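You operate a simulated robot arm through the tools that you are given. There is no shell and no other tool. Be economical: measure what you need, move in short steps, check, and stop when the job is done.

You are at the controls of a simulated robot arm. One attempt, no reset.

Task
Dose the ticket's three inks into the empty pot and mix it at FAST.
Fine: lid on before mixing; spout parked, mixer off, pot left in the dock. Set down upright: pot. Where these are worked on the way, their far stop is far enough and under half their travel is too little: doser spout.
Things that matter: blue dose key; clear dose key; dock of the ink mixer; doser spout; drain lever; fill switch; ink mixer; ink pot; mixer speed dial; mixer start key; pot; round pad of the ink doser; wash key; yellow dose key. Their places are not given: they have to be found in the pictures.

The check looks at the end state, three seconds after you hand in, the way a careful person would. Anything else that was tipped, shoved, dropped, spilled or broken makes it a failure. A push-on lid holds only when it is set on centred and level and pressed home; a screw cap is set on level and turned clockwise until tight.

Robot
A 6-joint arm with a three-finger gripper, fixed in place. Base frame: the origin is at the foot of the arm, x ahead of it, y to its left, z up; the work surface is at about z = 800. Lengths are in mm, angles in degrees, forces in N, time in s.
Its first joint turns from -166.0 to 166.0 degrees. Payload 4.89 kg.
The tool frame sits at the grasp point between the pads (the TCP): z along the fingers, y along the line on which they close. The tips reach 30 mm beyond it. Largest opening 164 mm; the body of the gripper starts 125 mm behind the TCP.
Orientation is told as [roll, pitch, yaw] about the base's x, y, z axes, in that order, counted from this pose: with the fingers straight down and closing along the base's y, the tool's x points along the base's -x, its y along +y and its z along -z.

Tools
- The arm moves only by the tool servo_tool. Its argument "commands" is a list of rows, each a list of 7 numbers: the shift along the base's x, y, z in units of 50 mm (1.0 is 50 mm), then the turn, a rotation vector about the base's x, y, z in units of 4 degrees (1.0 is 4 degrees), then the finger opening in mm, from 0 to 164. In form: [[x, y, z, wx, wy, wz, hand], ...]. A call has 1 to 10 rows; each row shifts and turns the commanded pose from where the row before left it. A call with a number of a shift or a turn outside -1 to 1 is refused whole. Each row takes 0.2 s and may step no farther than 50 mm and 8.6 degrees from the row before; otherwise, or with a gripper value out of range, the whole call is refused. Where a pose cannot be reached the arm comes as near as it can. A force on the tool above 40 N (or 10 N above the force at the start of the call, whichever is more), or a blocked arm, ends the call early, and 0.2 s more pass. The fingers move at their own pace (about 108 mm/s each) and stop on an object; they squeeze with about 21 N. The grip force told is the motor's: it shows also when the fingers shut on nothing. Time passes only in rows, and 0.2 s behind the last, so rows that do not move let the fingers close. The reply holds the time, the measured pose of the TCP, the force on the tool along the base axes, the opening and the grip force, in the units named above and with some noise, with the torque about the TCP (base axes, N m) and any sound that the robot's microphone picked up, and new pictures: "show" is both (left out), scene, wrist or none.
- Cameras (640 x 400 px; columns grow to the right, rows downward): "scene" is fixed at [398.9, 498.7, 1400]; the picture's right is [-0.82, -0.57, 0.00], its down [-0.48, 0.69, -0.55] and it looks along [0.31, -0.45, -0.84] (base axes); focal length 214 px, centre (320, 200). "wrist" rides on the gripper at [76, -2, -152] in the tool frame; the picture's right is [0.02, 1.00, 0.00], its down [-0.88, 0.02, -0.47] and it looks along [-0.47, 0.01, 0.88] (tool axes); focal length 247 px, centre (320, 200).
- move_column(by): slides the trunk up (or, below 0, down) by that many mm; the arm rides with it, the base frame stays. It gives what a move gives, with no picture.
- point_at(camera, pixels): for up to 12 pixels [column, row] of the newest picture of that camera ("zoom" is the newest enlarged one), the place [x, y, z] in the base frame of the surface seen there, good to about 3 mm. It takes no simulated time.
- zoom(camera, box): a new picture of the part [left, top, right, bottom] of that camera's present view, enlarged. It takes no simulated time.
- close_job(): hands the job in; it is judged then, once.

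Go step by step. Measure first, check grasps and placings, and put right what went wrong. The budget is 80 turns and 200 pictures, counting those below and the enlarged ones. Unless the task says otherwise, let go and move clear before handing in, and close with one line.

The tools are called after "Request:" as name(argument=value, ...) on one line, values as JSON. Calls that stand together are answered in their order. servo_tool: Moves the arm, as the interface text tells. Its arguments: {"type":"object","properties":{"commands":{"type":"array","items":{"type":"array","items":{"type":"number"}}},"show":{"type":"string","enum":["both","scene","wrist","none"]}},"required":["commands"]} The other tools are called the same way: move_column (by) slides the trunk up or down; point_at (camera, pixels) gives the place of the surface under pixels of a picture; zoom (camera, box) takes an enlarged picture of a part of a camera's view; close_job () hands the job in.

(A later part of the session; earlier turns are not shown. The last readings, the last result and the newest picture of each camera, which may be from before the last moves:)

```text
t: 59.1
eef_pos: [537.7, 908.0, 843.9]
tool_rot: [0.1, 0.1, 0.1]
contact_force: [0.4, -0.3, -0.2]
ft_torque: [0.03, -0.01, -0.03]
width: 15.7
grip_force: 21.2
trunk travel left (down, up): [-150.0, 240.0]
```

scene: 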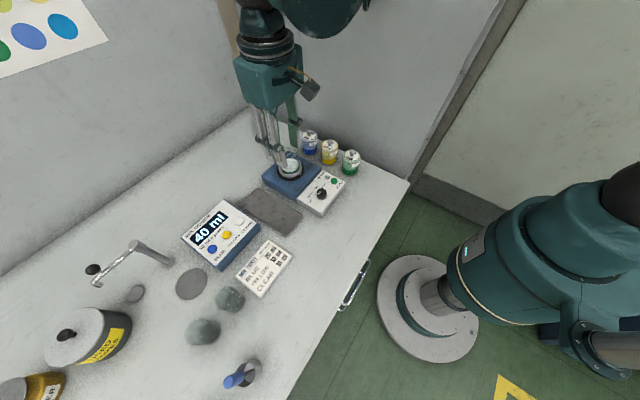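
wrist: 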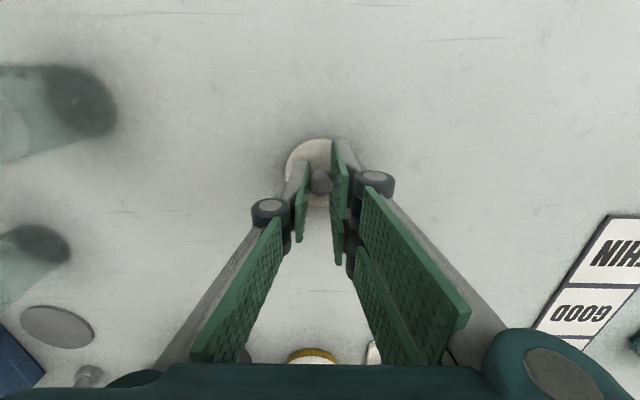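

The knob is held at 15.7 mm. I'll lift and check the lid is level and how it sits in the grip.

Request:
servo_tool(commands=[[0, 0, 0.4, 0, 0, 0, 5], [0, 0, 0.9, 0, 0, 0, 5], [0, 0, 0.9, 0, 0, 0, 5], [0, 0, 0.9, 0, 0, 0, 5], [0, 0, 0.9, 0, 0, 0, 5]], show="wrist")

Request:
zoom(camera="wrist", box=[260, 110, 380, 230])

```text
t: 60.3
eef_pos: [538.2, 909.4, 1044.1]
tool_rot: [0.0, 0.1, 0.2]
contact_force: [0.6, 1.4, -0.8]
ft_torque: [-0.12, 0.05, -0.02]
width: 15.6
grip_force: 20.6
trunk travel left (down, up): [-150.0, 240.0]
```

wrist: 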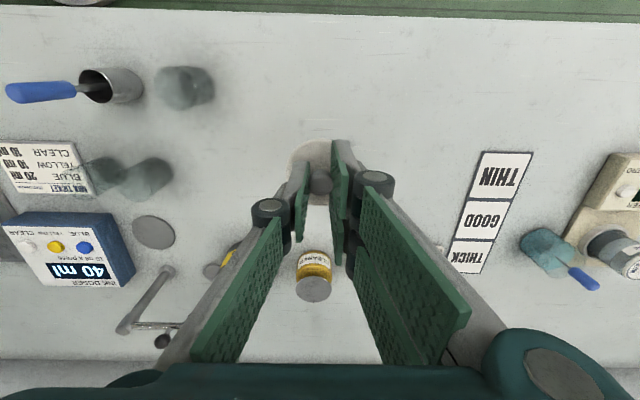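

```text
3.33 times, centred on (320, 170) of wrist
```

zoom: 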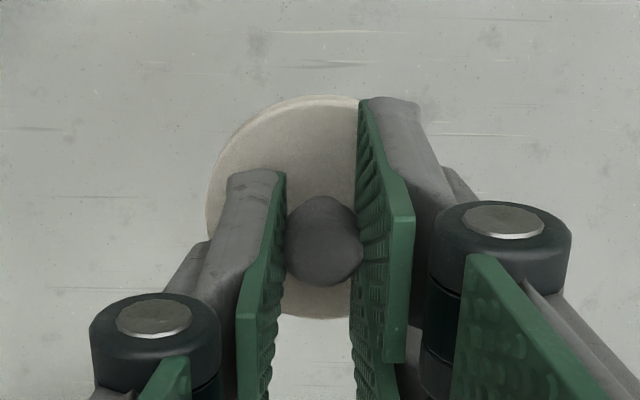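

The lid hangs level, centred on the TCP within 0.5 mm. I'll carry it back to above the dock.

Request:
servo_tool(commands=[[0.1, -0.5, 0, 0, 0, 0, 5], [0.24, -0.85, 0, 0, 0, 0, 5], [0.24, -0.85, 0, 0, 0, 0, 5], [0.24, -0.85, 0, 0, 0, 0, 5], [0.24, -0.85, 0, 0, 0, 0, 5], [0.24, -0.85, 0, 0, 0, 0, 5], [0.24, -0.85, 0, 0, 0, 0, 5], [0.24, -0.85, 0, 0, 0, 0, 5], [0.24, -0.85, 0, 0, 0, 0, 5], [0.24, -0.85, 0, 0, 0, 0, 5]], show="none")

Request:
servo_tool(commands=[[0.24, -0.85, 0, 0, 0, 0, 5], [0.24, -0.85, 0, 0, 0, 0, 5], [0.24, -0.85, 0, 0, 0, 0, 5], [0.24, -0.85, 0, 0, 0, 0, 5], [0.24, -0.85, 0, 0, 0, 0, 5], [0.24, -0.85, 0, 0, 0, 0, 5], [0.24, -0.6, 0, 0, 0, 0, 5], [0, 0, 0, 0, 0, 0, 5]], show="both")

Request:
zoom(camera="wrist", box=[230, 80, 390, 240])

```text
t: 62.5
eef_pos: [650.9, 502.8, 1043.7]
tool_rot: [0.0, 0.2, 0.2]
contact_force: [-0.3, 1.1, -0.3]
ft_torque: [-0.24, -0.04, 0.02]
width: 15.7
grip_force: 21.2
trunk travel left (down, up): [-150.0, 240.0]
```

```text
t: 64.3
eef_pos: [735.2, 217.6, 1044.7]
tool_rot: [0.0, 0.0, 0.2]
contact_force: [-0.3, -0.4, -0.2]
ft_torque: [0.0, 0.01, -0.01]
width: 15.6
grip_force: 21.0
trunk travel left (down, up): [-150.0, 240.0]
```

scene: 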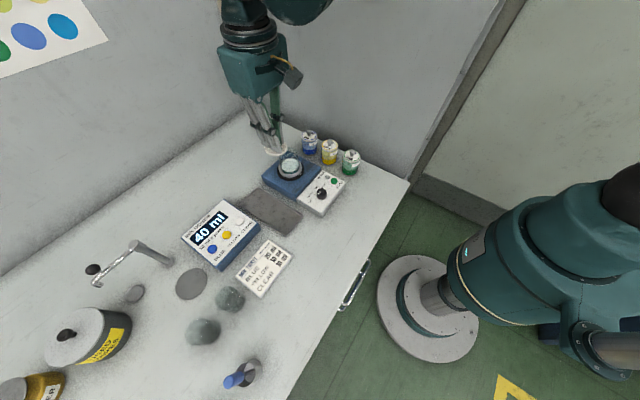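
wrist: 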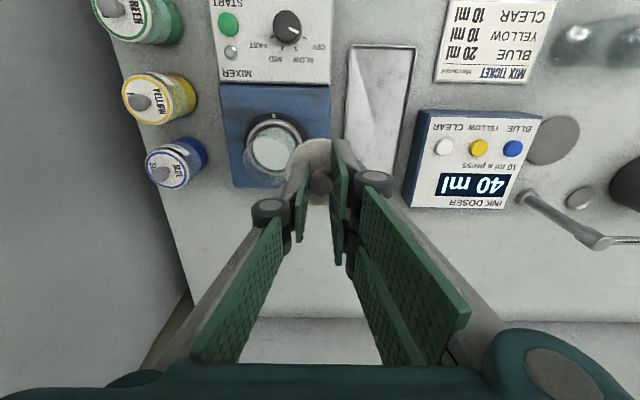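

```text
2.50 times, centred on (310, 160) of wrist
```

zoom: 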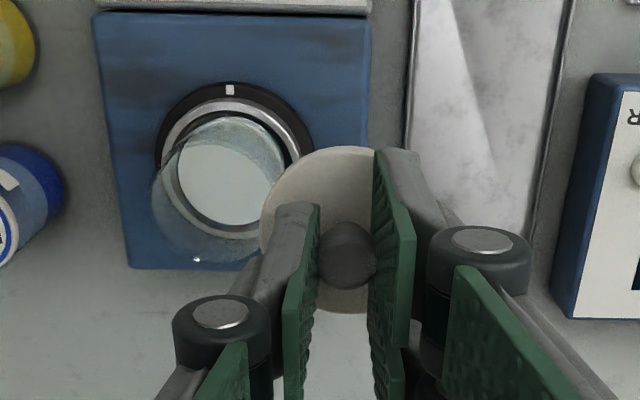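

The pot rim centre reads about (757,155.6). I'll move over it with the lid about 12 mm above the rim.

Request:
servo_tool(commands=[[0.2, -0.6, 0, 0, 0, 0, 5], [0.22, -0.63, -0.2, 0, 0, 0, 5], [0, 0, -0.6, 0, 0, 0, 5], [0, 0, -0.53, 0, 0, 0, 5], [0, 0, 0, 0, 0, 0, 5]], show="wrist")

Request:
zoom(camera="wrist", box=[260, 100, 380, 220])

Request:
zoom(camera="scene", box=[260, 120, 330, 190])

```text
t: 65.5
eef_pos: [755.9, 155.0, 976.8]
tool_rot: [0.1, 0.1, 0.2]
contact_force: [0.8, 0.4, -1.1]
ft_torque: [0.02, 0.05, 0.02]
width: 15.8
grip_force: 21.0
trunk travel left (down, up): [-150.0, 240.0]
```

wrist: 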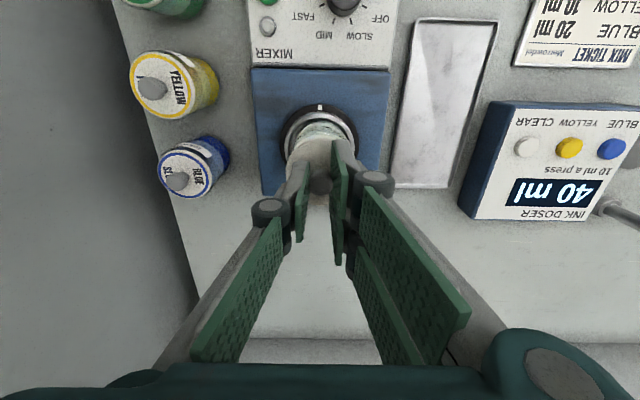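

```text
3.33 times, centred on (320, 160) of wrist
```

zoom: 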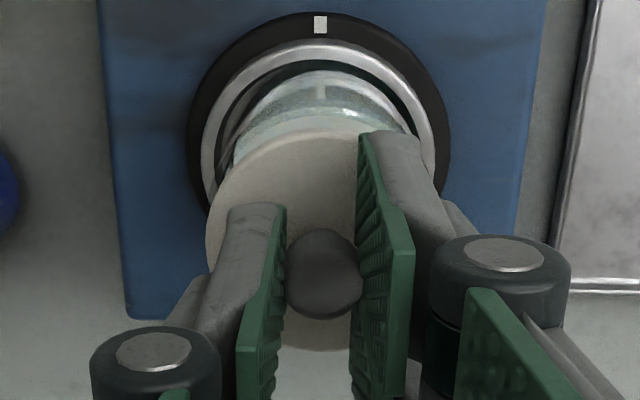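

```text
5.71 times, centred on (295, 155) of scene
```

zoom: 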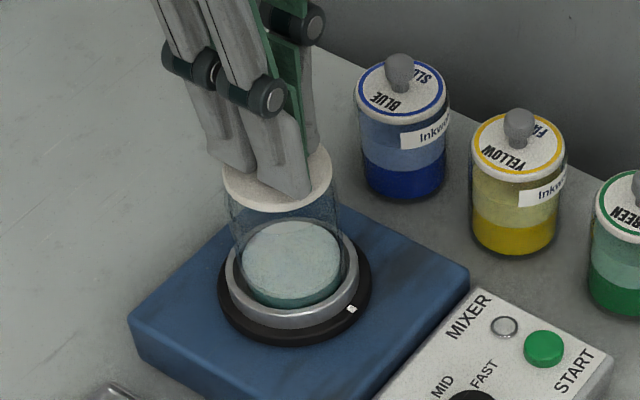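

The lid looks well placed over the rim. I'll zoom tighter to check the residual offset.

Request:
zoom(camera="scene", box=[275, 138, 311, 176])

Request:
zoom(camera="wrist", box=[285, 95, 355, 145])

```text
10.53 times, centred on (293, 157) of scene
```

zoom: 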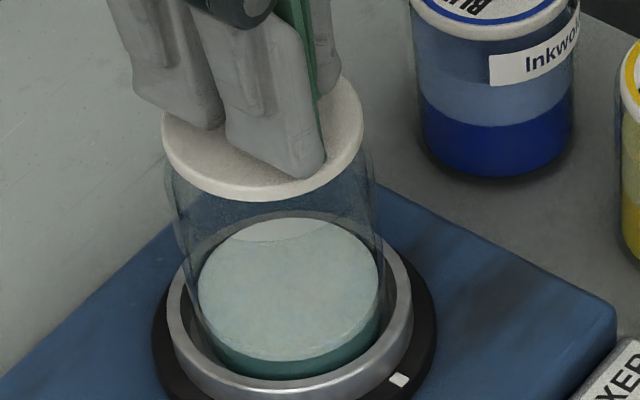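

```text
8.00 times, centred on (320, 120) of wrist
```

zoom: 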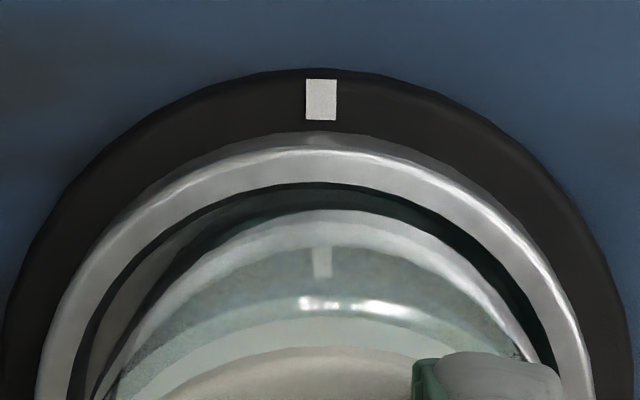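

The residual offset is under about 1.5 mm. I'll lower gently until contact.

Request:
servo_tool(commands=[[0, 0, -0.14, 0, 0, 0, 5], [0, 0, -0.06, 0, 0, 0, 5], [0, 0, -0.04, 0, 0, 0, 5], [0, 0, -0.03, 0, 0, 0, 5]], show="none")

Request:
zoom(camera="scene", box=[275, 138, 311, 176])

```text
t: 66.5
eef_pos: [755.3, 156.8, 964.7]
tool_rot: [0.0, 0.1, 0.1]
contact_force: [0.9, 1.0, -0.8]
ft_torque: [0.01, -0.03, -0.01]
width: 15.6
grip_force: 20.5
trunk travel left (down, up): [-150.0, 240.0]
```

```text
10.53 times, centred on (293, 157) of scene
```

zoom: 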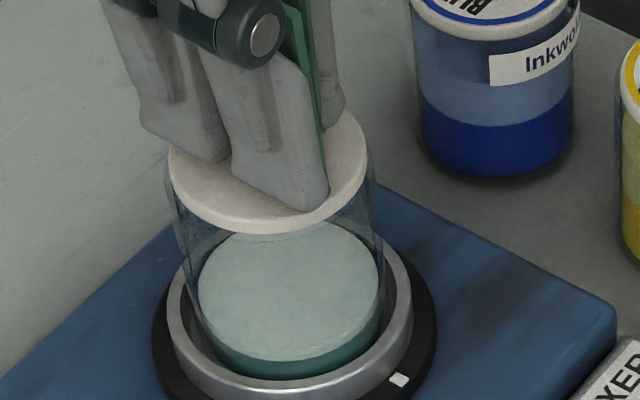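

There is no contact yet. I'll continue down in small steps.

Request:
servo_tool(commands=[[-0.01, -0.02, -0.05, 0, 0, 0, 5], [0, 0, -0.04, 0, 0, 0, 5], [0, 0, -0.04, 0, 0, 0, 5]], show="none")

Request:
zoom(camera="scene", box=[275, 138, 311, 176])

```text
t: 67.3
eef_pos: [755.3, 155.6, 958.8]
tool_rot: [0.0, 0.0, 0.3]
contact_force: [9.5, 4.6, 30.7]
ft_torque: [0.12, -0.36, 0.01]
width: 16.0
grip_force: 21.2
trunk travel left (down, up): [-150.0, 240.0]
heard: snap
```

```text
10.53 times, centred on (293, 157) of scene
```

zoom: 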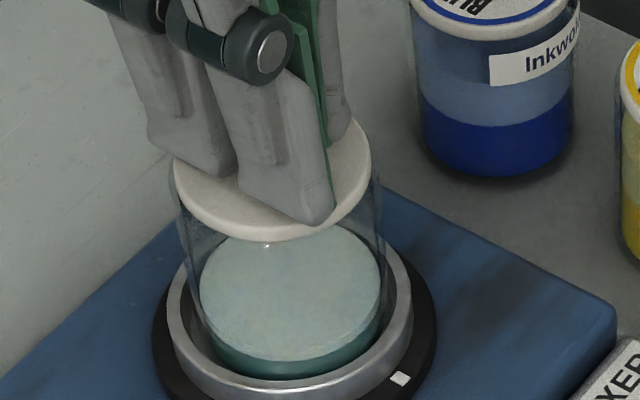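

A snap was heard with 31 N, so the lid is home. I'll release, rise, and inspect it along with the dial.

Request:
servo_tool(commands=[[0, 0, 0.05, 0, 0, 0, 40], [0, 0, 0, 0, 0, 0, 40], [0, 0, 0.6, 0, 0, 0, 40], [0, 0, 0.8, 0, 0, 0, 40], [-0.8, 0.2, 0.2, 0, 0, 0, 60], [-0.8, 0.2, 0, 0, 0, 0, 60], [-0.9, 0.1, 0, 0, 0, 0, 60]])

Request:
zoom(camera="scene", box=[265, 130, 355, 220])

Request:
zoom(camera="wrist", box=[220, 100, 360, 260])

```text
t: 68.9
eef_pos: [632.5, 179.9, 1039.8]
tool_rot: [0.0, 0.2, 0.2]
contact_force: [1.2, 0.1, -2.0]
ft_torque: [0.0, 0.28, 0.02]
width: 60.1
grip_force: 0.0
trunk travel left (down, up): [-150.0, 240.0]
```

scene: 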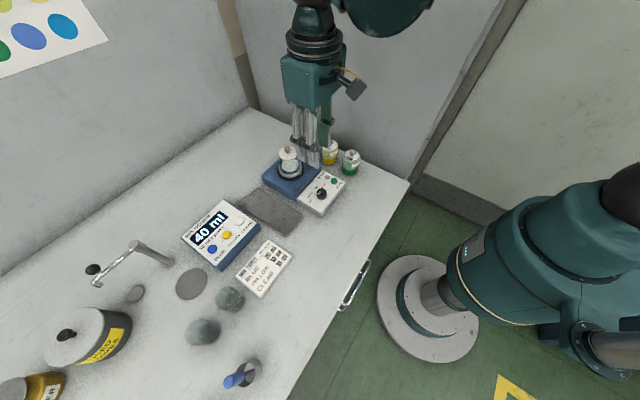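
wrist: 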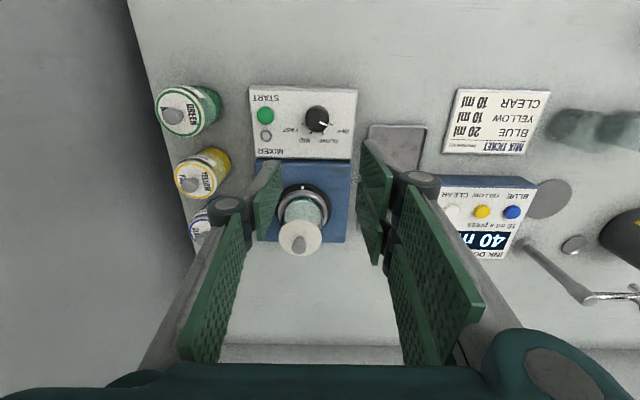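

```text
4.44 times, centred on (310, 175) of scene
```

zoom: 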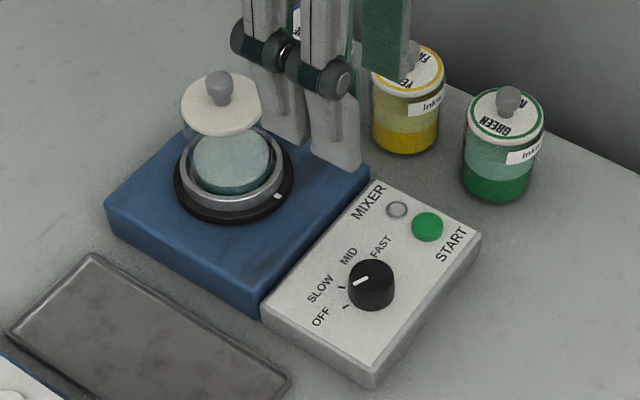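

```text
2.50 times, centred on (290, 180) of wrist
```

zoom: 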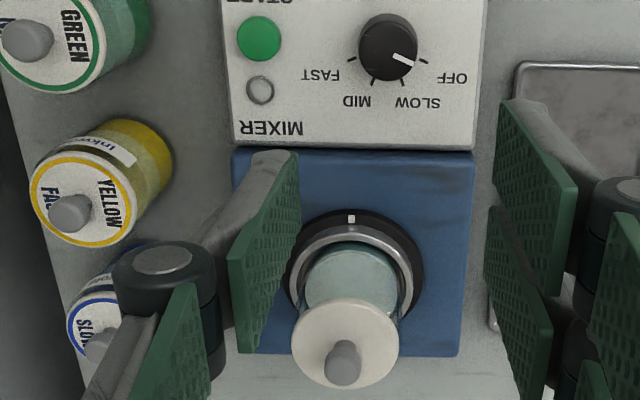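

The lid is level on the pot. I'll look closely at the dial.

Request:
zoom(camera="wrist", box=[290, 95, 345, 150])

Request:
point_at(camera="wrist", pixels=[[317, 117], [265, 114], [266, 135], [340, 95], [308, 105], [328, 105]])

```text
7.27 times, centred on (318, 122) of wrist
```

zoom: 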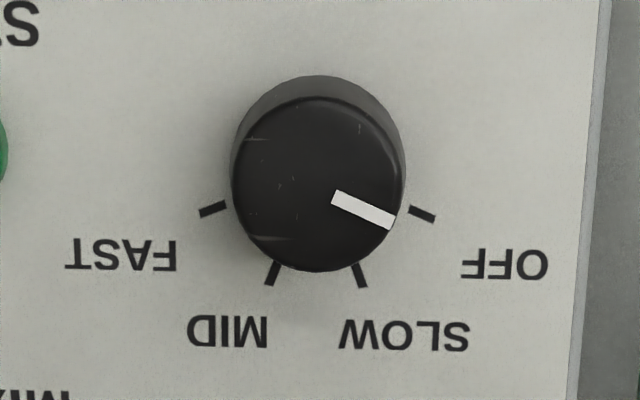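

```text
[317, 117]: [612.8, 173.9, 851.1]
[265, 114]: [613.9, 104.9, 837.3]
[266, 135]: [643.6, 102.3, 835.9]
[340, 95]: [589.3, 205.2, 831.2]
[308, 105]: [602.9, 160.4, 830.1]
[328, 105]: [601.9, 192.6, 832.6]
```

The pointer is at OFF, and FAST lies about 140° clockwise seen from above. I'll pre-rotate the tool +70° above the knob (≈617,176) so the turn is symmetric.

Request:
servo_tool(commands=[[-0.16, -0.04, -0.1, 0, 0, 1, 60], [-0.15, -0.04, -0.1, 0, 0, 1, 60], [0, 0, -0.2, 0, 0, 1, 60], [0, 0, -0.2, 0, 0, 1, 60], [0, 0, -0.2, 0, 0, 1, 60], [0, 0, -0.2, 0, 0, 1, 60], [0, 0, -0.2, 0, 0, 1, 60], [0, 0, -0.2, 0, 0, 1, 60], [0, 0, -0.2, 0, 0, 1, 60], [0, 0, -0.2, 0, 0, 1, 60]], show="none")

Request:
servo_tool(commands=[[0, 0, 0, 0, 0, 1, 60], [0, 0, 0, 0, 0, 1, 60], [0, 0, 0, 0, 0, 1, 60], [0, 0, 0, 0, 0, 1, 60], [0, 0, 0, 0, 0, 1, 60], [0, 0, 0, 0, 0, 1, 60], [0, 0, 0, 0, 0, 1, 60], [0, 0, 0, 0, 0, 0, 60]], show="wrist")

Request:
zoom(camera="wrist", box=[240, 90, 400, 250])

```text
t: 71.1
eef_pos: [616.5, 176.5, 949.7]
tool_rot: [-0.1, 0.0, 40.4]
contact_force: [-0.7, -0.4, 0.6]
ft_torque: [0.05, -0.09, 0.0]
width: 60.1
grip_force: 0.1
trunk travel left (down, up): [-150.0, 240.0]
```

```text
t: 72.9
eef_pos: [614.7, 175.3, 951.4]
tool_rot: [0.0, 0.2, 68.3]
contact_force: [0.3, -0.5, -0.3]
ft_torque: [0.01, 0.0, -0.02]
width: 60.0
grip_force: 0.1
trunk travel left (down, up): [-150.0, 240.0]
```

wrist: 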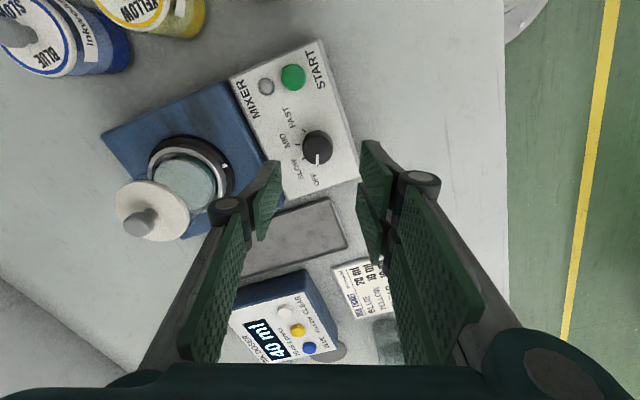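

```text
2.50 times, centred on (320, 170) of wrist
```

zoom: 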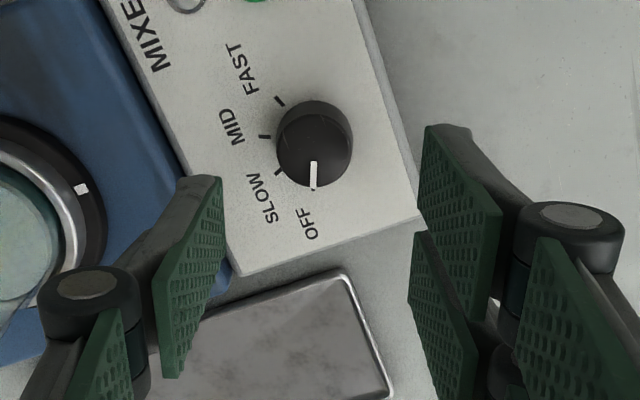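

Request:
point_at(camera="wrist", pixels=[[317, 148], [304, 148], [330, 147], [317, 136], [317, 160], [292, 77]])

Request:
zoom(camera="wrist", box=[295, 125, 340, 170])

```text
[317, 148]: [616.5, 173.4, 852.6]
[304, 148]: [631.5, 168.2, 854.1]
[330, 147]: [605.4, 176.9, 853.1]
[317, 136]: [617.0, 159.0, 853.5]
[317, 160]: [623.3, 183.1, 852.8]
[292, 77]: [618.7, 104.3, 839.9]
```

```text
8.89 times, centred on (318, 148) of wrist
```

zoom: 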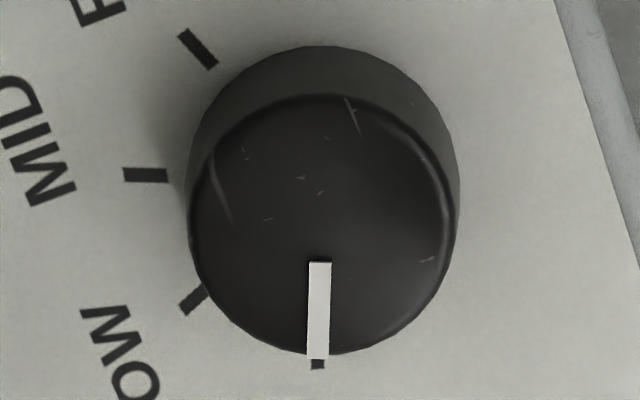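

The knob centre is (616.8,174.4) with a 31 mm diameter, and the marks are 45° apart, so FAST is -135° from OFF. I'll descend, grip, and make the first part of the turn.

Request:
servo_tool(commands=[[0.04, -0.02, -0.8, 0, 0, 0, 60], [0, 0, -0.8, 0, 0, 0, 60], [0, 0, -0.1, 0, 0, 0, 60], [0, 0, 0, 0, 0, 0, 15], [0, 0, 0, 0, 0, 0, 15], [0, 0, 0, 0, 0, 0, 15]], show="wrist")

```text
t: 74.3
eef_pos: [618.8, 173.9, 865.4]
tool_rot: [0.0, 0.1, 68.2]
contact_force: [3.6, 3.9, -16.0]
ft_torque: [0.6, -0.43, -0.03]
width: 32.1
grip_force: 45.7
trunk travel left (down, up): [-150.0, 240.0]
```

wrist: 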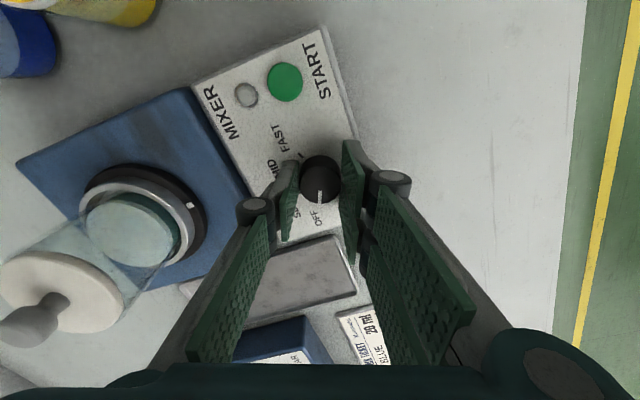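

The knob is gripped at 32 mm. I'll turn clockwise.

Request:
servo_tool(commands=[[0, 0, 0, 0, 0, -1, 15], [0, 0, 0, 0, 0, -1, 15], [0, 0, 0, 0, 0, -1, 15], [0, 0, 0, 0, 0, -1, 15], [0, 0, 0, 0, 0, -1, 15], [0, 0, 0, 0, 0, -1, 15], [0, 0, 0, 0, 0, -1, 15], [0, 0, 0, 0, 0, -1, 15], [0, 0, 0, 0, 0, -1, 15], [0, 0, 0, 0, 0, -1, 15]], show="wrist")

Request:
zoom(camera="wrist", box=[260, 100, 380, 220])

```text
t: 76.5
eef_pos: [617.5, 173.6, 865.5]
tool_rot: [0.0, 0.1, 28.2]
contact_force: [-3.7, 4.5, -26.8]
ft_torque: [0.1, 0.11, 0.03]
width: 32.3
grip_force: 44.5
trunk travel left (down, up): [-150.0, 240.0]
```

wrist: 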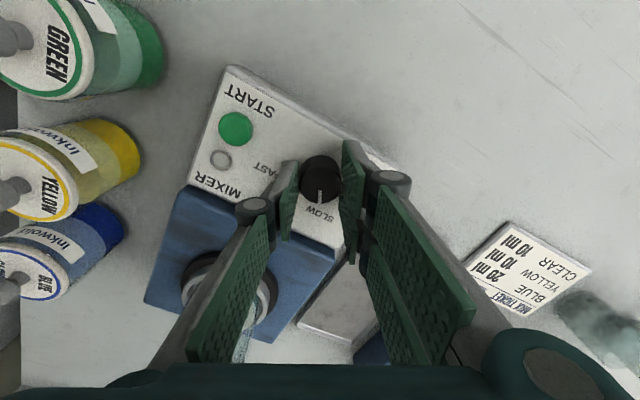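

```text
3.33 times, centred on (320, 160) of wrist
```

zoom: 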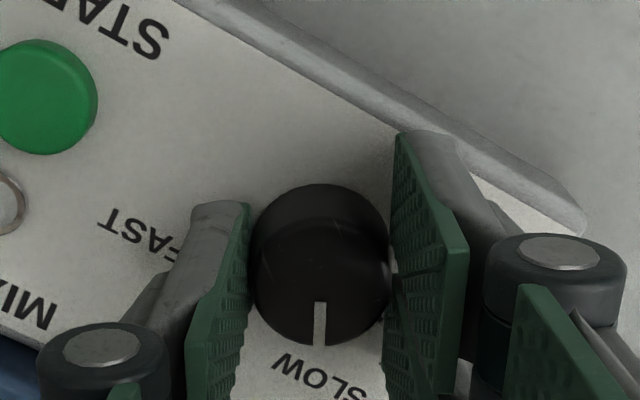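

The pointer follows and is near SLOW. I'll relieve z slightly and keep turning, with 95° to go.

Request:
servo_tool(commands=[[0, 0, -0.02, 0, 0, -1, 15], [0, 0, 0, 0, 0, -1, 15], [0, 0, 0, 0, 0, -1, 15], [0, 0, 0, 0, 0, -1, 15], [0, 0, 0, 0, 0, -1, 15], [0, 0, 0, 0, 0, -1, 15], [0, 0, 0, 0, 0, -1, 15], [0, 0, 0, 0, 0, -1, 15], [0, 0, 0, 0, 0, -1, 15], [0, 0, 0, 0, 0, -1, 15]], show="none")

Request:
servo_tool(commands=[[0, 0, 0, 0, 0, -1, 15], [0, 0, 0, 0, 0, -1, 15], [0, 0, 0, 0, 0, -1, 15], [0, 0, 0, 0, 0, -1, 15], [0, 0, 0, 0, 0, -1, 15], [0, 0, 0, 0, 0, -1, 15], [0, 0, 0, 0, 0, -1, 15], [0, 0, 0, 0, 0, -1, 15], [0, 0, 0, 0, 0, -1, 15], [0, 0, 0, 0, 0, -1, 15]], show="wrist")

Request:
zoom(camera="wrist", box=[260, 100, 380, 220])

```text
t: 78.7
eef_pos: [616.8, 174.7, 864.5]
tool_rot: [0.0, 0.0, -11.8]
contact_force: [4.6, 4.7, 24.0]
ft_torque: [0.07, -0.39, 0.01]
width: 32.3
grip_force: 45.0
trunk travel left (down, up): [-150.0, 240.0]
```

```text
t: 80.9
eef_pos: [618.3, 176.2, 864.8]
tool_rot: [0.1, 0.2, -51.4]
contact_force: [-2.0, 5.1, 17.1]
ft_torque: [-0.05, -0.11, 0.0]
width: 32.0
grip_force: 45.2
trunk travel left (down, up): [-150.0, 240.0]
stopped in row 10: the force on the tool passed its limit at 41 N (the readings are from after the stop); the commanded pose is now the measured one
```

wrist: 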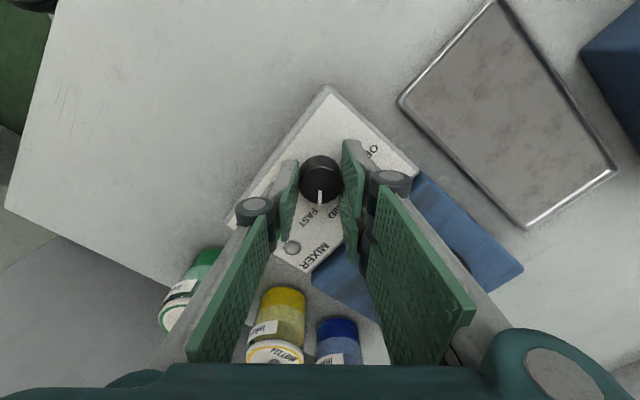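

```text
3.33 times, centred on (320, 160) of wrist
```

zoom: 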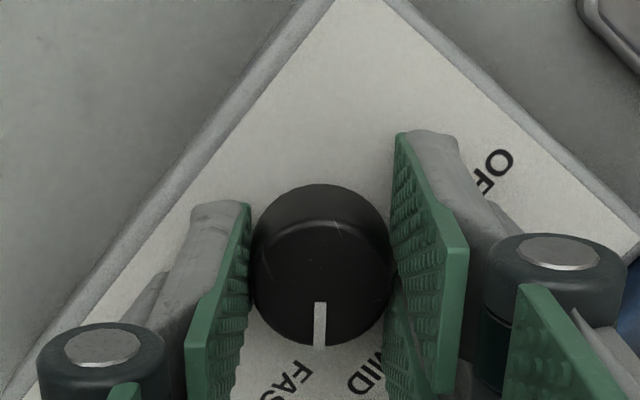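

The dial has turned about 120°. I'll do the last 15.5°.

Request:
servo_tool(commands=[[-0.02, -0.02, 0, 0, 0, -1, 15], [0, 0, 0, 0, 0, -1, 15], [0, 0, 0, 0, 0, -1, 15], [0, 0, 0, 0, 0, -0.9, 15]], show="none")

Request:
servo_tool(commands=[[0, 0, 0, 0, 0, 0, 60], [0, 0, 0, 0, 0, 0, 60], [0, 0, 0.8, 0, 0, 0, 60], [0, 0, 0.8, 0, 0, 0, 60]], show="wrist")

Request:
zoom(camera="wrist", box=[270, 100, 370, 200])

```text
t: 81.9
eef_pos: [616.6, 174.7, 865.0]
tool_rot: [0.3, 0.1, -65.7]
contact_force: [-1.8, 5.8, 8.7]
ft_torque: [0.34, -0.16, -0.03]
width: 32.1
grip_force: 45.2
trunk travel left (down, up): [-150.0, 240.0]
stopped in row 4: the force on the tool passed its limit at 41 N (the readings are from after the stop); the commanded pose is now the measured one
```

```text
t: 82.9
eef_pos: [617.5, 176.8, 945.3]
tool_rot: [0.1, 0.2, -65.8]
contact_force: [1.1, -0.3, -0.7]
ft_torque: [-0.05, 0.26, 0.01]
width: 59.9
grip_force: 0.0
trunk travel left (down, up): [-150.0, 240.0]
```

wrist: 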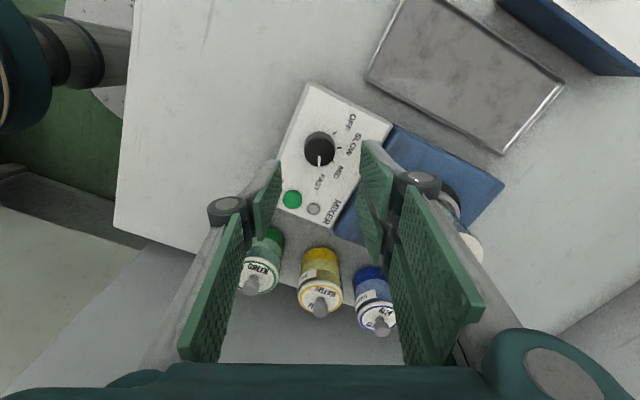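

```text
4.00 times, centred on (320, 150) of wrist
```

zoom: 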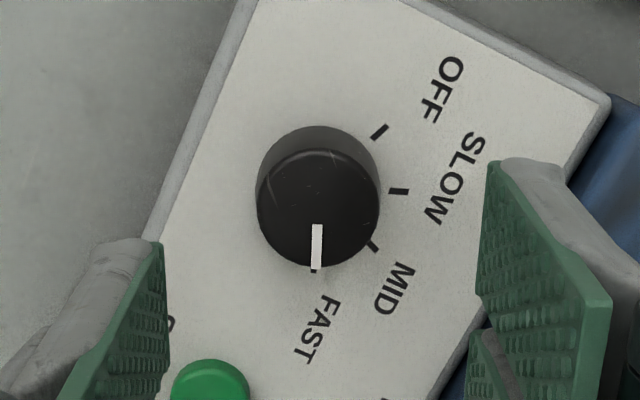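

The pointer is exactly on FAST. I'll measure the START key and the green jar.

Request:
point_at(camera="wrist", pixels=[[292, 199], [286, 199], [298, 199], [314, 209], [270, 240], [260, 262]])

```text
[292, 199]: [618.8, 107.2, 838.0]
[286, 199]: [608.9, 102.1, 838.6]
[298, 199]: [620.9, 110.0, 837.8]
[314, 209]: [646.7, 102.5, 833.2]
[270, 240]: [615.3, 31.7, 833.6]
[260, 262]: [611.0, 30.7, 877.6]
```

The START key is at (616,106,838). I'll move so the +side finger is over it, at opening 14, just above.

Request:
servo_tool(commands=[[-0.12, -0.76, 0, 0, 0, 0, 14], [-0.13, -0.76, 0, 0, 0, 0, 14], [0, 0, -0.7, 0, 0, 0, 14], [0, 0, -0.6, 0, 0, 0, 14]], show="wrist")

Request:
zoom(camera="wrist", box=[260, 100, 400, 240])

```text
t: 83.9
eef_pos: [605.2, 98.3, 879.7]
tool_rot: [0.2, 0.1, -65.8]
contact_force: [-1.1, -0.1, 0.2]
ft_torque: [0.05, -0.25, 0.02]
width: 14.0
grip_force: 0.1
trunk travel left (down, up): [-150.0, 240.0]
```

wrist: 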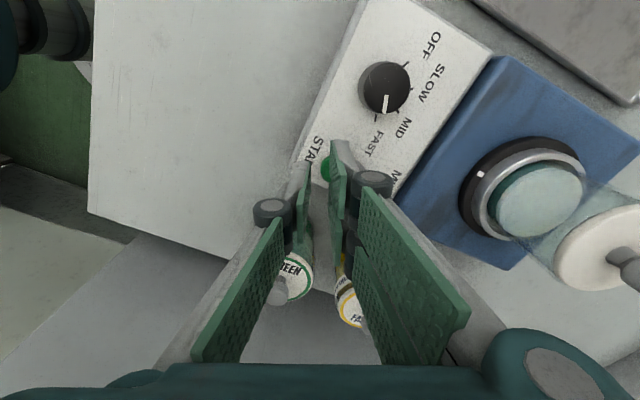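

```text
2.86 times, centred on (330, 170) of wrist
```

zoom: 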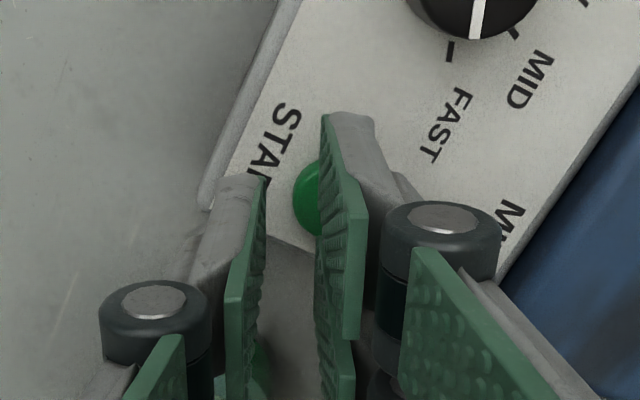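

The finger covers the key's centre. I'll correct y by +2 and press.

Request:
servo_tool(commands=[[-0.02, 0.04, -0.14, 0, 0, 0, 14], [0, 0, -0.1, 0, 0, 0, 14], [0, 0, -0.07, 0, 0, 0, 14]], show="wrist")

```text
t: 84.7
eef_pos: [604.4, 100.3, 865.0]
tool_rot: [0.1, 0.1, -65.8]
contact_force: [-0.1, -1.2, 1.8]
ft_torque: [0.01, -0.06, 0.0]
width: 13.4
grip_force: 0.0
trunk travel left (down, up): [-150.0, 240.0]
heard: click
```

wrist: 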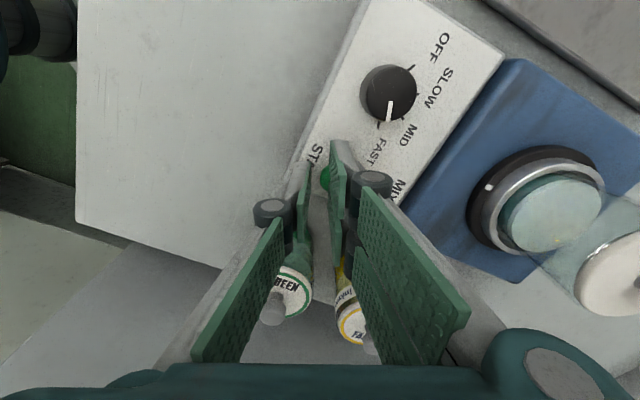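

A click was heard. I'll lift and check whether the mixer is running (lamp, marker, sound).

Request:
servo_tool(commands=[[0, 0, 0.5, 0, 0, 0, 14], [0, 0, 0.6, 0, 0, 0, 14], [0, 0.5, 0.6, 0, 0, 0, 40], [0.1, 0.5, 0, 0, 0, 0, 60]], show="both")

Request:
zoom(camera="scene", box=[265, 130, 355, 220])

Request:
zoom(camera="wrist", box=[270, 80, 520, 280])

```text
t: 85.7
eef_pos: [608.4, 151.1, 949.6]
tool_rot: [0.1, 0.2, -65.8]
contact_force: [0.0, -1.0, 1.1]
ft_torque: [0.13, -0.07, -0.01]
width: 60.0
grip_force: 0.0
trunk travel left (down, up): [-150.0, 240.0]
```

scene: 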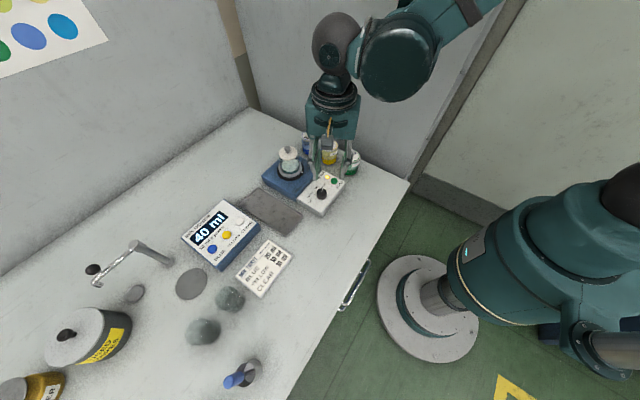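
wrist: 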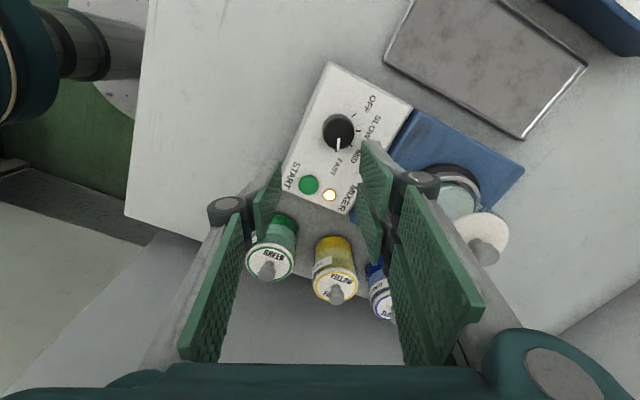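

```text
4.44 times, centred on (310, 175) of scene
```

zoom: 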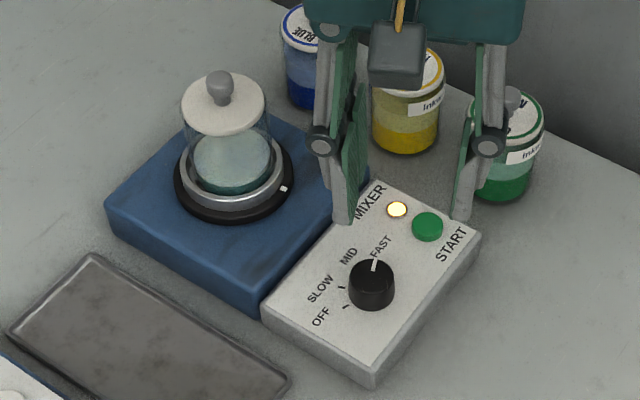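

```text
2.00 times, centred on (395, 180) of wrist
```

zoom: 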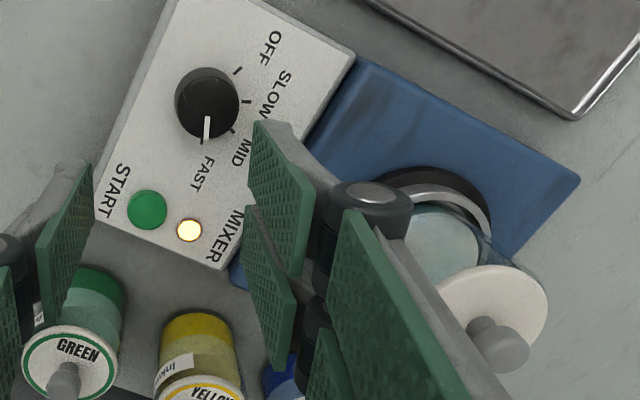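

The lamp is lit, so it is mixing. I'll wait above the dial and watch the lamp.

Request:
servo_tool(commands=[[0.16, 0.47, 0, 0, 0, 0, 60], [0, 0, 0, 0, 0, 0, 60], [0, 0, 0, 0, 0, 0, 60], [0, 0, 0, 0, 0, 0, 60], [0, 0, 0, 0, 0, 0, 60], [0, 0, 0, 0, 0, 0, 60], [0, 0, 0, 0, 0, 0, 60], [0, 0, 0, 0, 0, 0, 60], [0, 0, 0, 0, 0, 0, 60], [0, 0, 0, 0, 0, 0, 60]], show="none")

Request:
servo_tool(commands=[[0, 0, 0, 0, 0, 0, 60], [0, 0, 0, 0, 0, 0, 60], [0, 0, 0, 0, 0, 0, 60], [0, 0, 0, 0, 0, 0, 60], [0, 0, 0, 0, 0, 0, 60], [0, 0, 0, 0, 0, 0, 60], [0, 0, 0, 0, 0, 0, 60], [0, 0, 0, 0, 0, 0, 60], [0, 0, 0, 0, 0, 0, 60], [0, 0, 0, 0, 0, 0, 60]], show="wrist")

Request:
zoom(camera="scene", box=[265, 130, 355, 220])

```text
t: 87.9
eef_pos: [615.3, 175.7, 949.2]
tool_rot: [0.0, 0.2, -65.8]
contact_force: [0.3, -0.2, -1.6]
ft_torque: [0.0, 0.01, -0.02]
width: 60.1
grip_force: 0.0
trunk travel left (down, up): [-150.0, 240.0]
```

```text
t: 90.1
eef_pos: [616.0, 173.4, 949.6]
tool_rot: [0.2, 0.2, -65.7]
contact_force: [-0.3, -0.2, 0.7]
ft_torque: [-0.01, -0.04, 0.04]
width: 59.8
grip_force: 0.0
trunk travel left (down, up): [-150.0, 240.0]
```

wrist: 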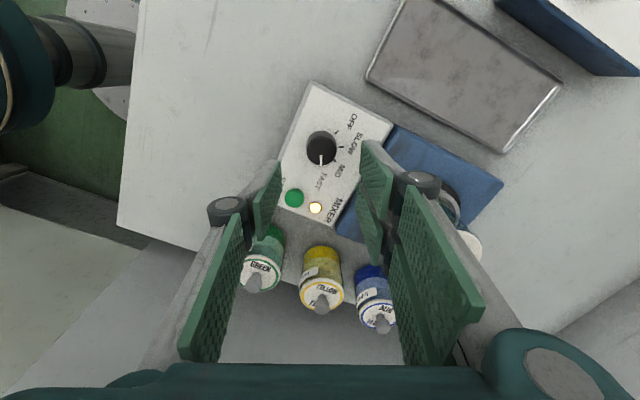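

```text
4.44 times, centred on (310, 175) of scene
```

zoom: 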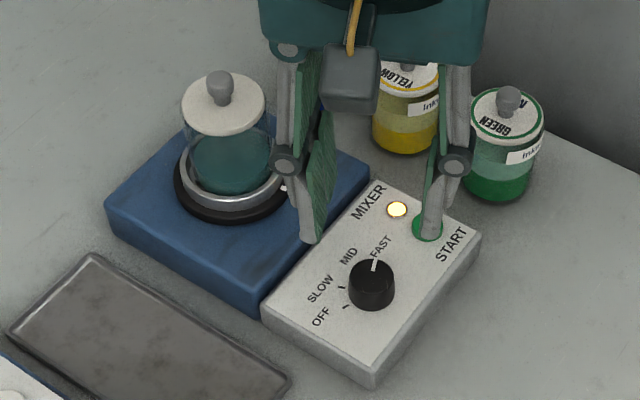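

The ink is blending to teal and the lamp is still lit. I'll wait longer.

Request:
servo_tool(commands=[[0, 0, 0, 0, 0, 0, 60], [0, 0, 0, 0, 0, 0, 60], [0, 0, 0, 0, 0, 0, 60], [0, 0, 0, 0, 0, 0, 60], [0, 0, 0, 0, 0, 0, 60], [0, 0, 0, 0, 0, 0, 60], [0, 0, 0, 0, 0, 0, 60], [0, 0, 0, 0, 0, 0, 60], [0, 0, 0, 0, 0, 0, 60], [0, 0, 0, 0, 0, 0, 60]], show="none")

Request:
servo_tool(commands=[[0, 0, 0, 0, 0, 0, 60], [0, 0, 0, 0, 0, 0, 60], [0, 0, 0, 0, 0, 0, 60], [0, 0, 0, 0, 0, 0, 60], [0, 0, 0, 0, 0, 0, 60], [0, 0, 0, 0, 0, 0, 60], [0, 0, 0, 0, 0, 0, 60], [0, 0, 0, 0, 0, 0, 60], [0, 0, 0, 0, 0, 0, 60], [0, 0, 0, 0, 0, 0, 60]], show="none")

Request:
servo_tool(commands=[[0, 0, 0, 0, 0, 0, 60], [0, 0, 0, 0, 0, 0, 60], [0, 0, 0, 0, 0, 0, 60], [0, 0, 0, 0, 0, 0, 60], [0, 0, 0, 0, 0, 0, 60], [0, 0, 0, 0, 0, 0, 60], [0, 0, 0, 0, 0, 0, 60], [0, 0, 0, 0, 0, 0, 60], [0, 0, 0, 0, 0, 0, 60], [0, 0, 0, 0, 0, 0, 60]], show="none")

Request:
zoom(camera="scene", box=[265, 130, 355, 220])

```text
t: 92.3
eef_pos: [615.8, 174.7, 949.3]
tool_rot: [0.1, 0.2, -65.9]
contact_force: [-0.7, -0.7, 0.4]
ft_torque: [-0.03, -0.01, -0.01]
width: 59.9
grip_force: 0.1
trunk travel left (down, up): [-150.0, 240.0]
```

```text
t: 94.5
eef_pos: [615.5, 174.4, 949.0]
tool_rot: [0.1, 0.3, -65.8]
contact_force: [0.6, 0.5, 0.4]
ft_torque: [0.0, 0.02, 0.03]
width: 59.8
grip_force: 0.1
trunk travel left (down, up): [-150.0, 240.0]
```

```text
t: 96.7
eef_pos: [616.1, 175.2, 950.5]
tool_rot: [0.1, 0.2, -65.9]
contact_force: [-0.1, -0.4, 0.0]
ft_torque: [-0.02, -0.01, 0.0]
width: 59.9
grip_force: 0.1
trunk travel left (down, up): [-150.0, 240.0]
```

```text
4.44 times, centred on (310, 175) of scene
```

zoom: 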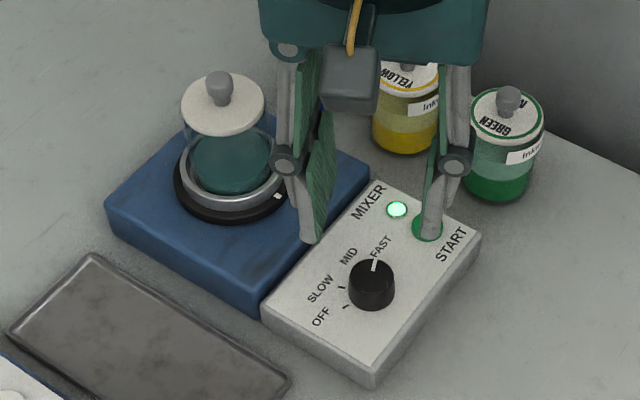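

The lamp is now green, so mixing is finished. I'll grip the dial and turn it back counterclockwise to OFF.

Request:
servo_tool(commands=[[0.02, -0.01, -0.8, 0, 0, 0, 60], [0, 0, -0.8, 0, 0, 0, 60], [0, 0, -0.09, 0, 0, 0, 60], [0, 0, 0, 0, 0, 0, 15], [0, 0, 0, 0, 0, 0, 15], [0, 0, 0, 0, 0, 0, 15]], show="none")

Request:
servo_tool(commands=[[0, 0, 0, 0, 0, 1, 15], [0, 0, 0, 0, 0, 1, 15], [0, 0, 0, 0, 0, 1, 15], [0, 0, 0, 0, 0, 1, 15], [0, 0, 0, 0, 0, 1, 15], [0, 0, 0, 0, 0, 1, 15], [0, 0, 0, 0, 0, 1, 15], [0, 0, 0, 0, 0, 1, 15], [0, 0, 0, 0, 0, 1, 15], [0, 0, 0, 0, 0, 1, 15]], show="none")

Request:
servo_tool(commands=[[0, 0, 0, 0, 0, 1, 15], [0, 0, 0, 0, 0, 1, 15], [0, 0, 0, 0, 0, 1, 15], [0, 0, 0, 0, 0, 1, 15], [0, 0, 0, 0, 0, 1, 15], [0, 0, 0, 0, 0, 1, 15], [0, 0, 0, 0, 0, 1, 15], [0, 0, 0, 0, 0, 1, 15], [0, 0, 0, 0, 0, 1, 15], [0, 0, 0, 0, 0, 1, 15]], show="wrist")

```text
t: 98.1
eef_pos: [616.7, 175.2, 863.7]
tool_rot: [0.1, 0.2, -65.8]
contact_force: [-0.6, -0.9, -16.3]
ft_torque: [-0.09, -0.15, 0.0]
width: 32.2
grip_force: 45.3
trunk travel left (down, up): [-150.0, 240.0]
```

```text
t: 100.3
eef_pos: [618.0, 174.8, 864.4]
tool_rot: [0.0, 0.1, -25.7]
contact_force: [2.9, 9.0, -2.9]
ft_torque: [0.61, 0.32, -0.01]
width: 32.1
grip_force: 45.3
trunk travel left (down, up): [-150.0, 240.0]
```

```text
t: 102.5
eef_pos: [617.5, 174.7, 863.5]
tool_rot: [0.2, 0.1, 14.2]
contact_force: [15.6, 24.8, 4.0]
ft_torque: [0.67, -0.8, -0.02]
width: 32.2
grip_force: 45.3
trunk travel left (down, up): [-150.0, 240.0]
```

wrist: 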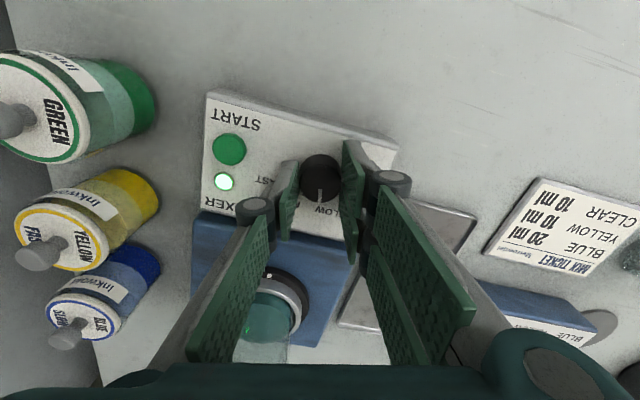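

It has turned 80°, with 55° left. I'll nudge +1 mm to relieve the side load and continue.

Request:
servo_tool(commands=[[0.01, 0.02, 0, 0, 0, 1, 15], [0, 0, 0, 0, 0, 1, 15], [0, 0, 0, 0, 0, 1, 15], [0, 0, 0, 0, 0, 1, 15], [0, 0, 0, 0, 0, 1, 15], [0, 0, 0, 0, 0, 1, 15], [0, 0, 0, 0, 0, 1, 15], [0, 0, 0, 0, 0, 1, 15], [0, 0, 0, 0, 0, 1, 15], [0, 0, 0, 0, 0, 1, 15]], show="none")

Request:
servo_tool(commands=[[0, 0, 0, 0, 0, 1, 15], [0, 0, 0, 0, 0, 1, 15], [0, 0, 0, 0, 0, 1, 15], [0, 0, 0, 0, 0, 0.7, 15]], show="wrist")

Request:
zoom(camera="wrist", box=[260, 100, 380, 220])

```text
t: 104.7
eef_pos: [619.0, 176.0, 865.2]
tool_rot: [0.2, 0.2, 54.3]
contact_force: [7.6, 5.8, 9.7]
ft_torque: [0.37, -0.23, -0.01]
width: 32.6
grip_force: 44.7
trunk travel left (down, up): [-150.0, 240.0]
```

```text
t: 105.7
eef_pos: [618.1, 174.9, 865.6]
tool_rot: [0.1, 0.2, 69.2]
contact_force: [3.1, 13.4, 1.6]
ft_torque: [0.56, -0.1, -0.23]
width: 32.2
grip_force: 45.2
trunk travel left (down, up): [-150.0, 240.0]
```

wrist: 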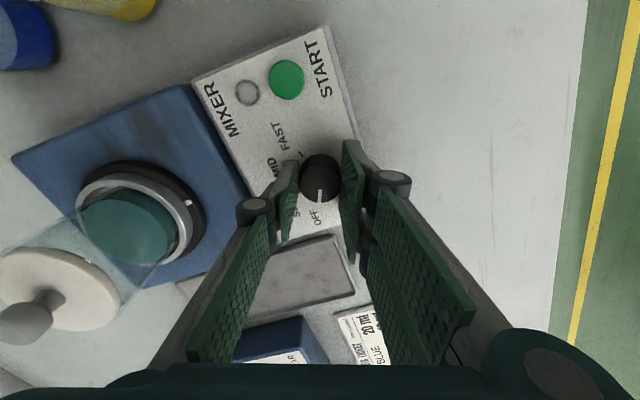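

```text
3.33 times, centred on (320, 160) of wrist
```

zoom: 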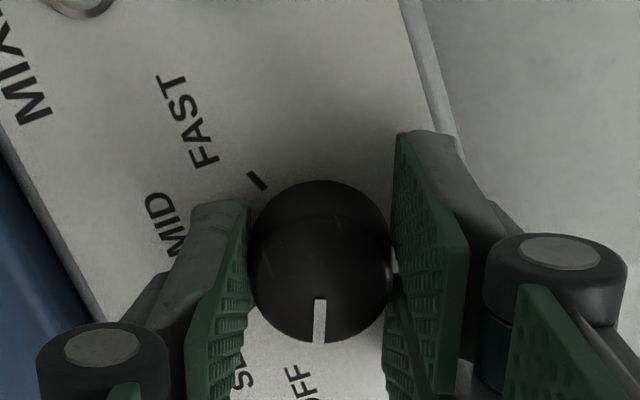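

The pointer is at OFF and the lamp is out. I'll open, rise, and move clear for a final check.

Request:
servo_tool(commands=[[0, 0, 0, 0, 0, 0, 60], [0, 0, 0, 0, 0, 0, 60], [0, 0, 0.8, 0, 0, 0, 60], [0, 0, 0.8, 0, 0, 0, 60], [0, 0, 0.9, 0, 0, 0, 60], [-0.8, 0, 0.5, 0, 0, 0, 60], [-0.8, 0, 0.5, 0, 0, 0, 60], [-0.8, 0, 0.3, 0, 0, 0, 60]])

Request:
zoom(camera="scene", box=[265, 130, 355, 220])

Request:
zoom(camera="scene", box=[60, 200, 280, 400])

```text
t: 107.5
eef_pos: [498.6, 176.4, 1056.3]
tool_rot: [0.2, 0.2, 69.0]
contact_force: [2.5, 0.3, 0.0]
ft_torque: [-0.05, 0.37, 0.0]
width: 59.8
grip_force: 0.2
trunk travel left (down, up): [-150.0, 240.0]
```

scene: 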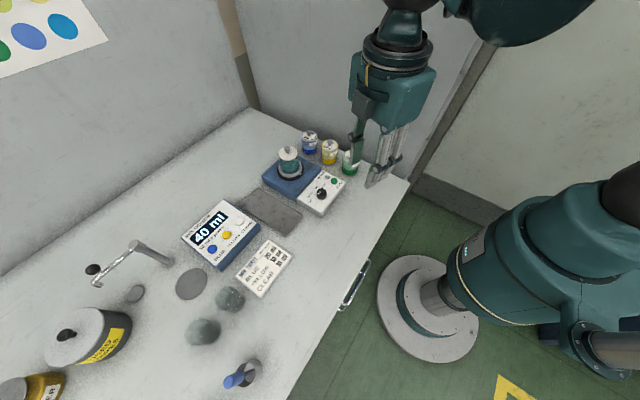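
wrist: 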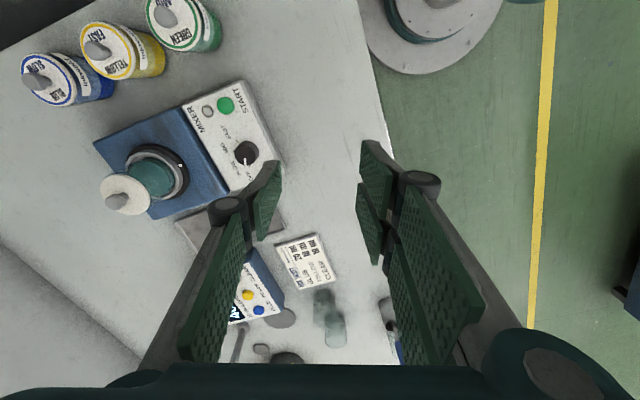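

```text
4.44 times, centred on (310, 175) of scene
```

zoom: 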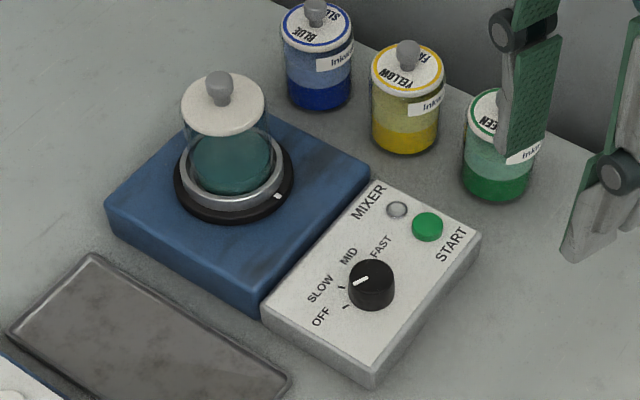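

```text
2.00 times, centred on (170, 300) of scene
```

zoom: 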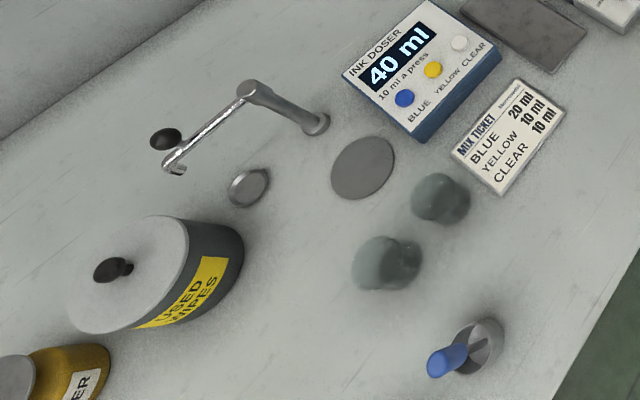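

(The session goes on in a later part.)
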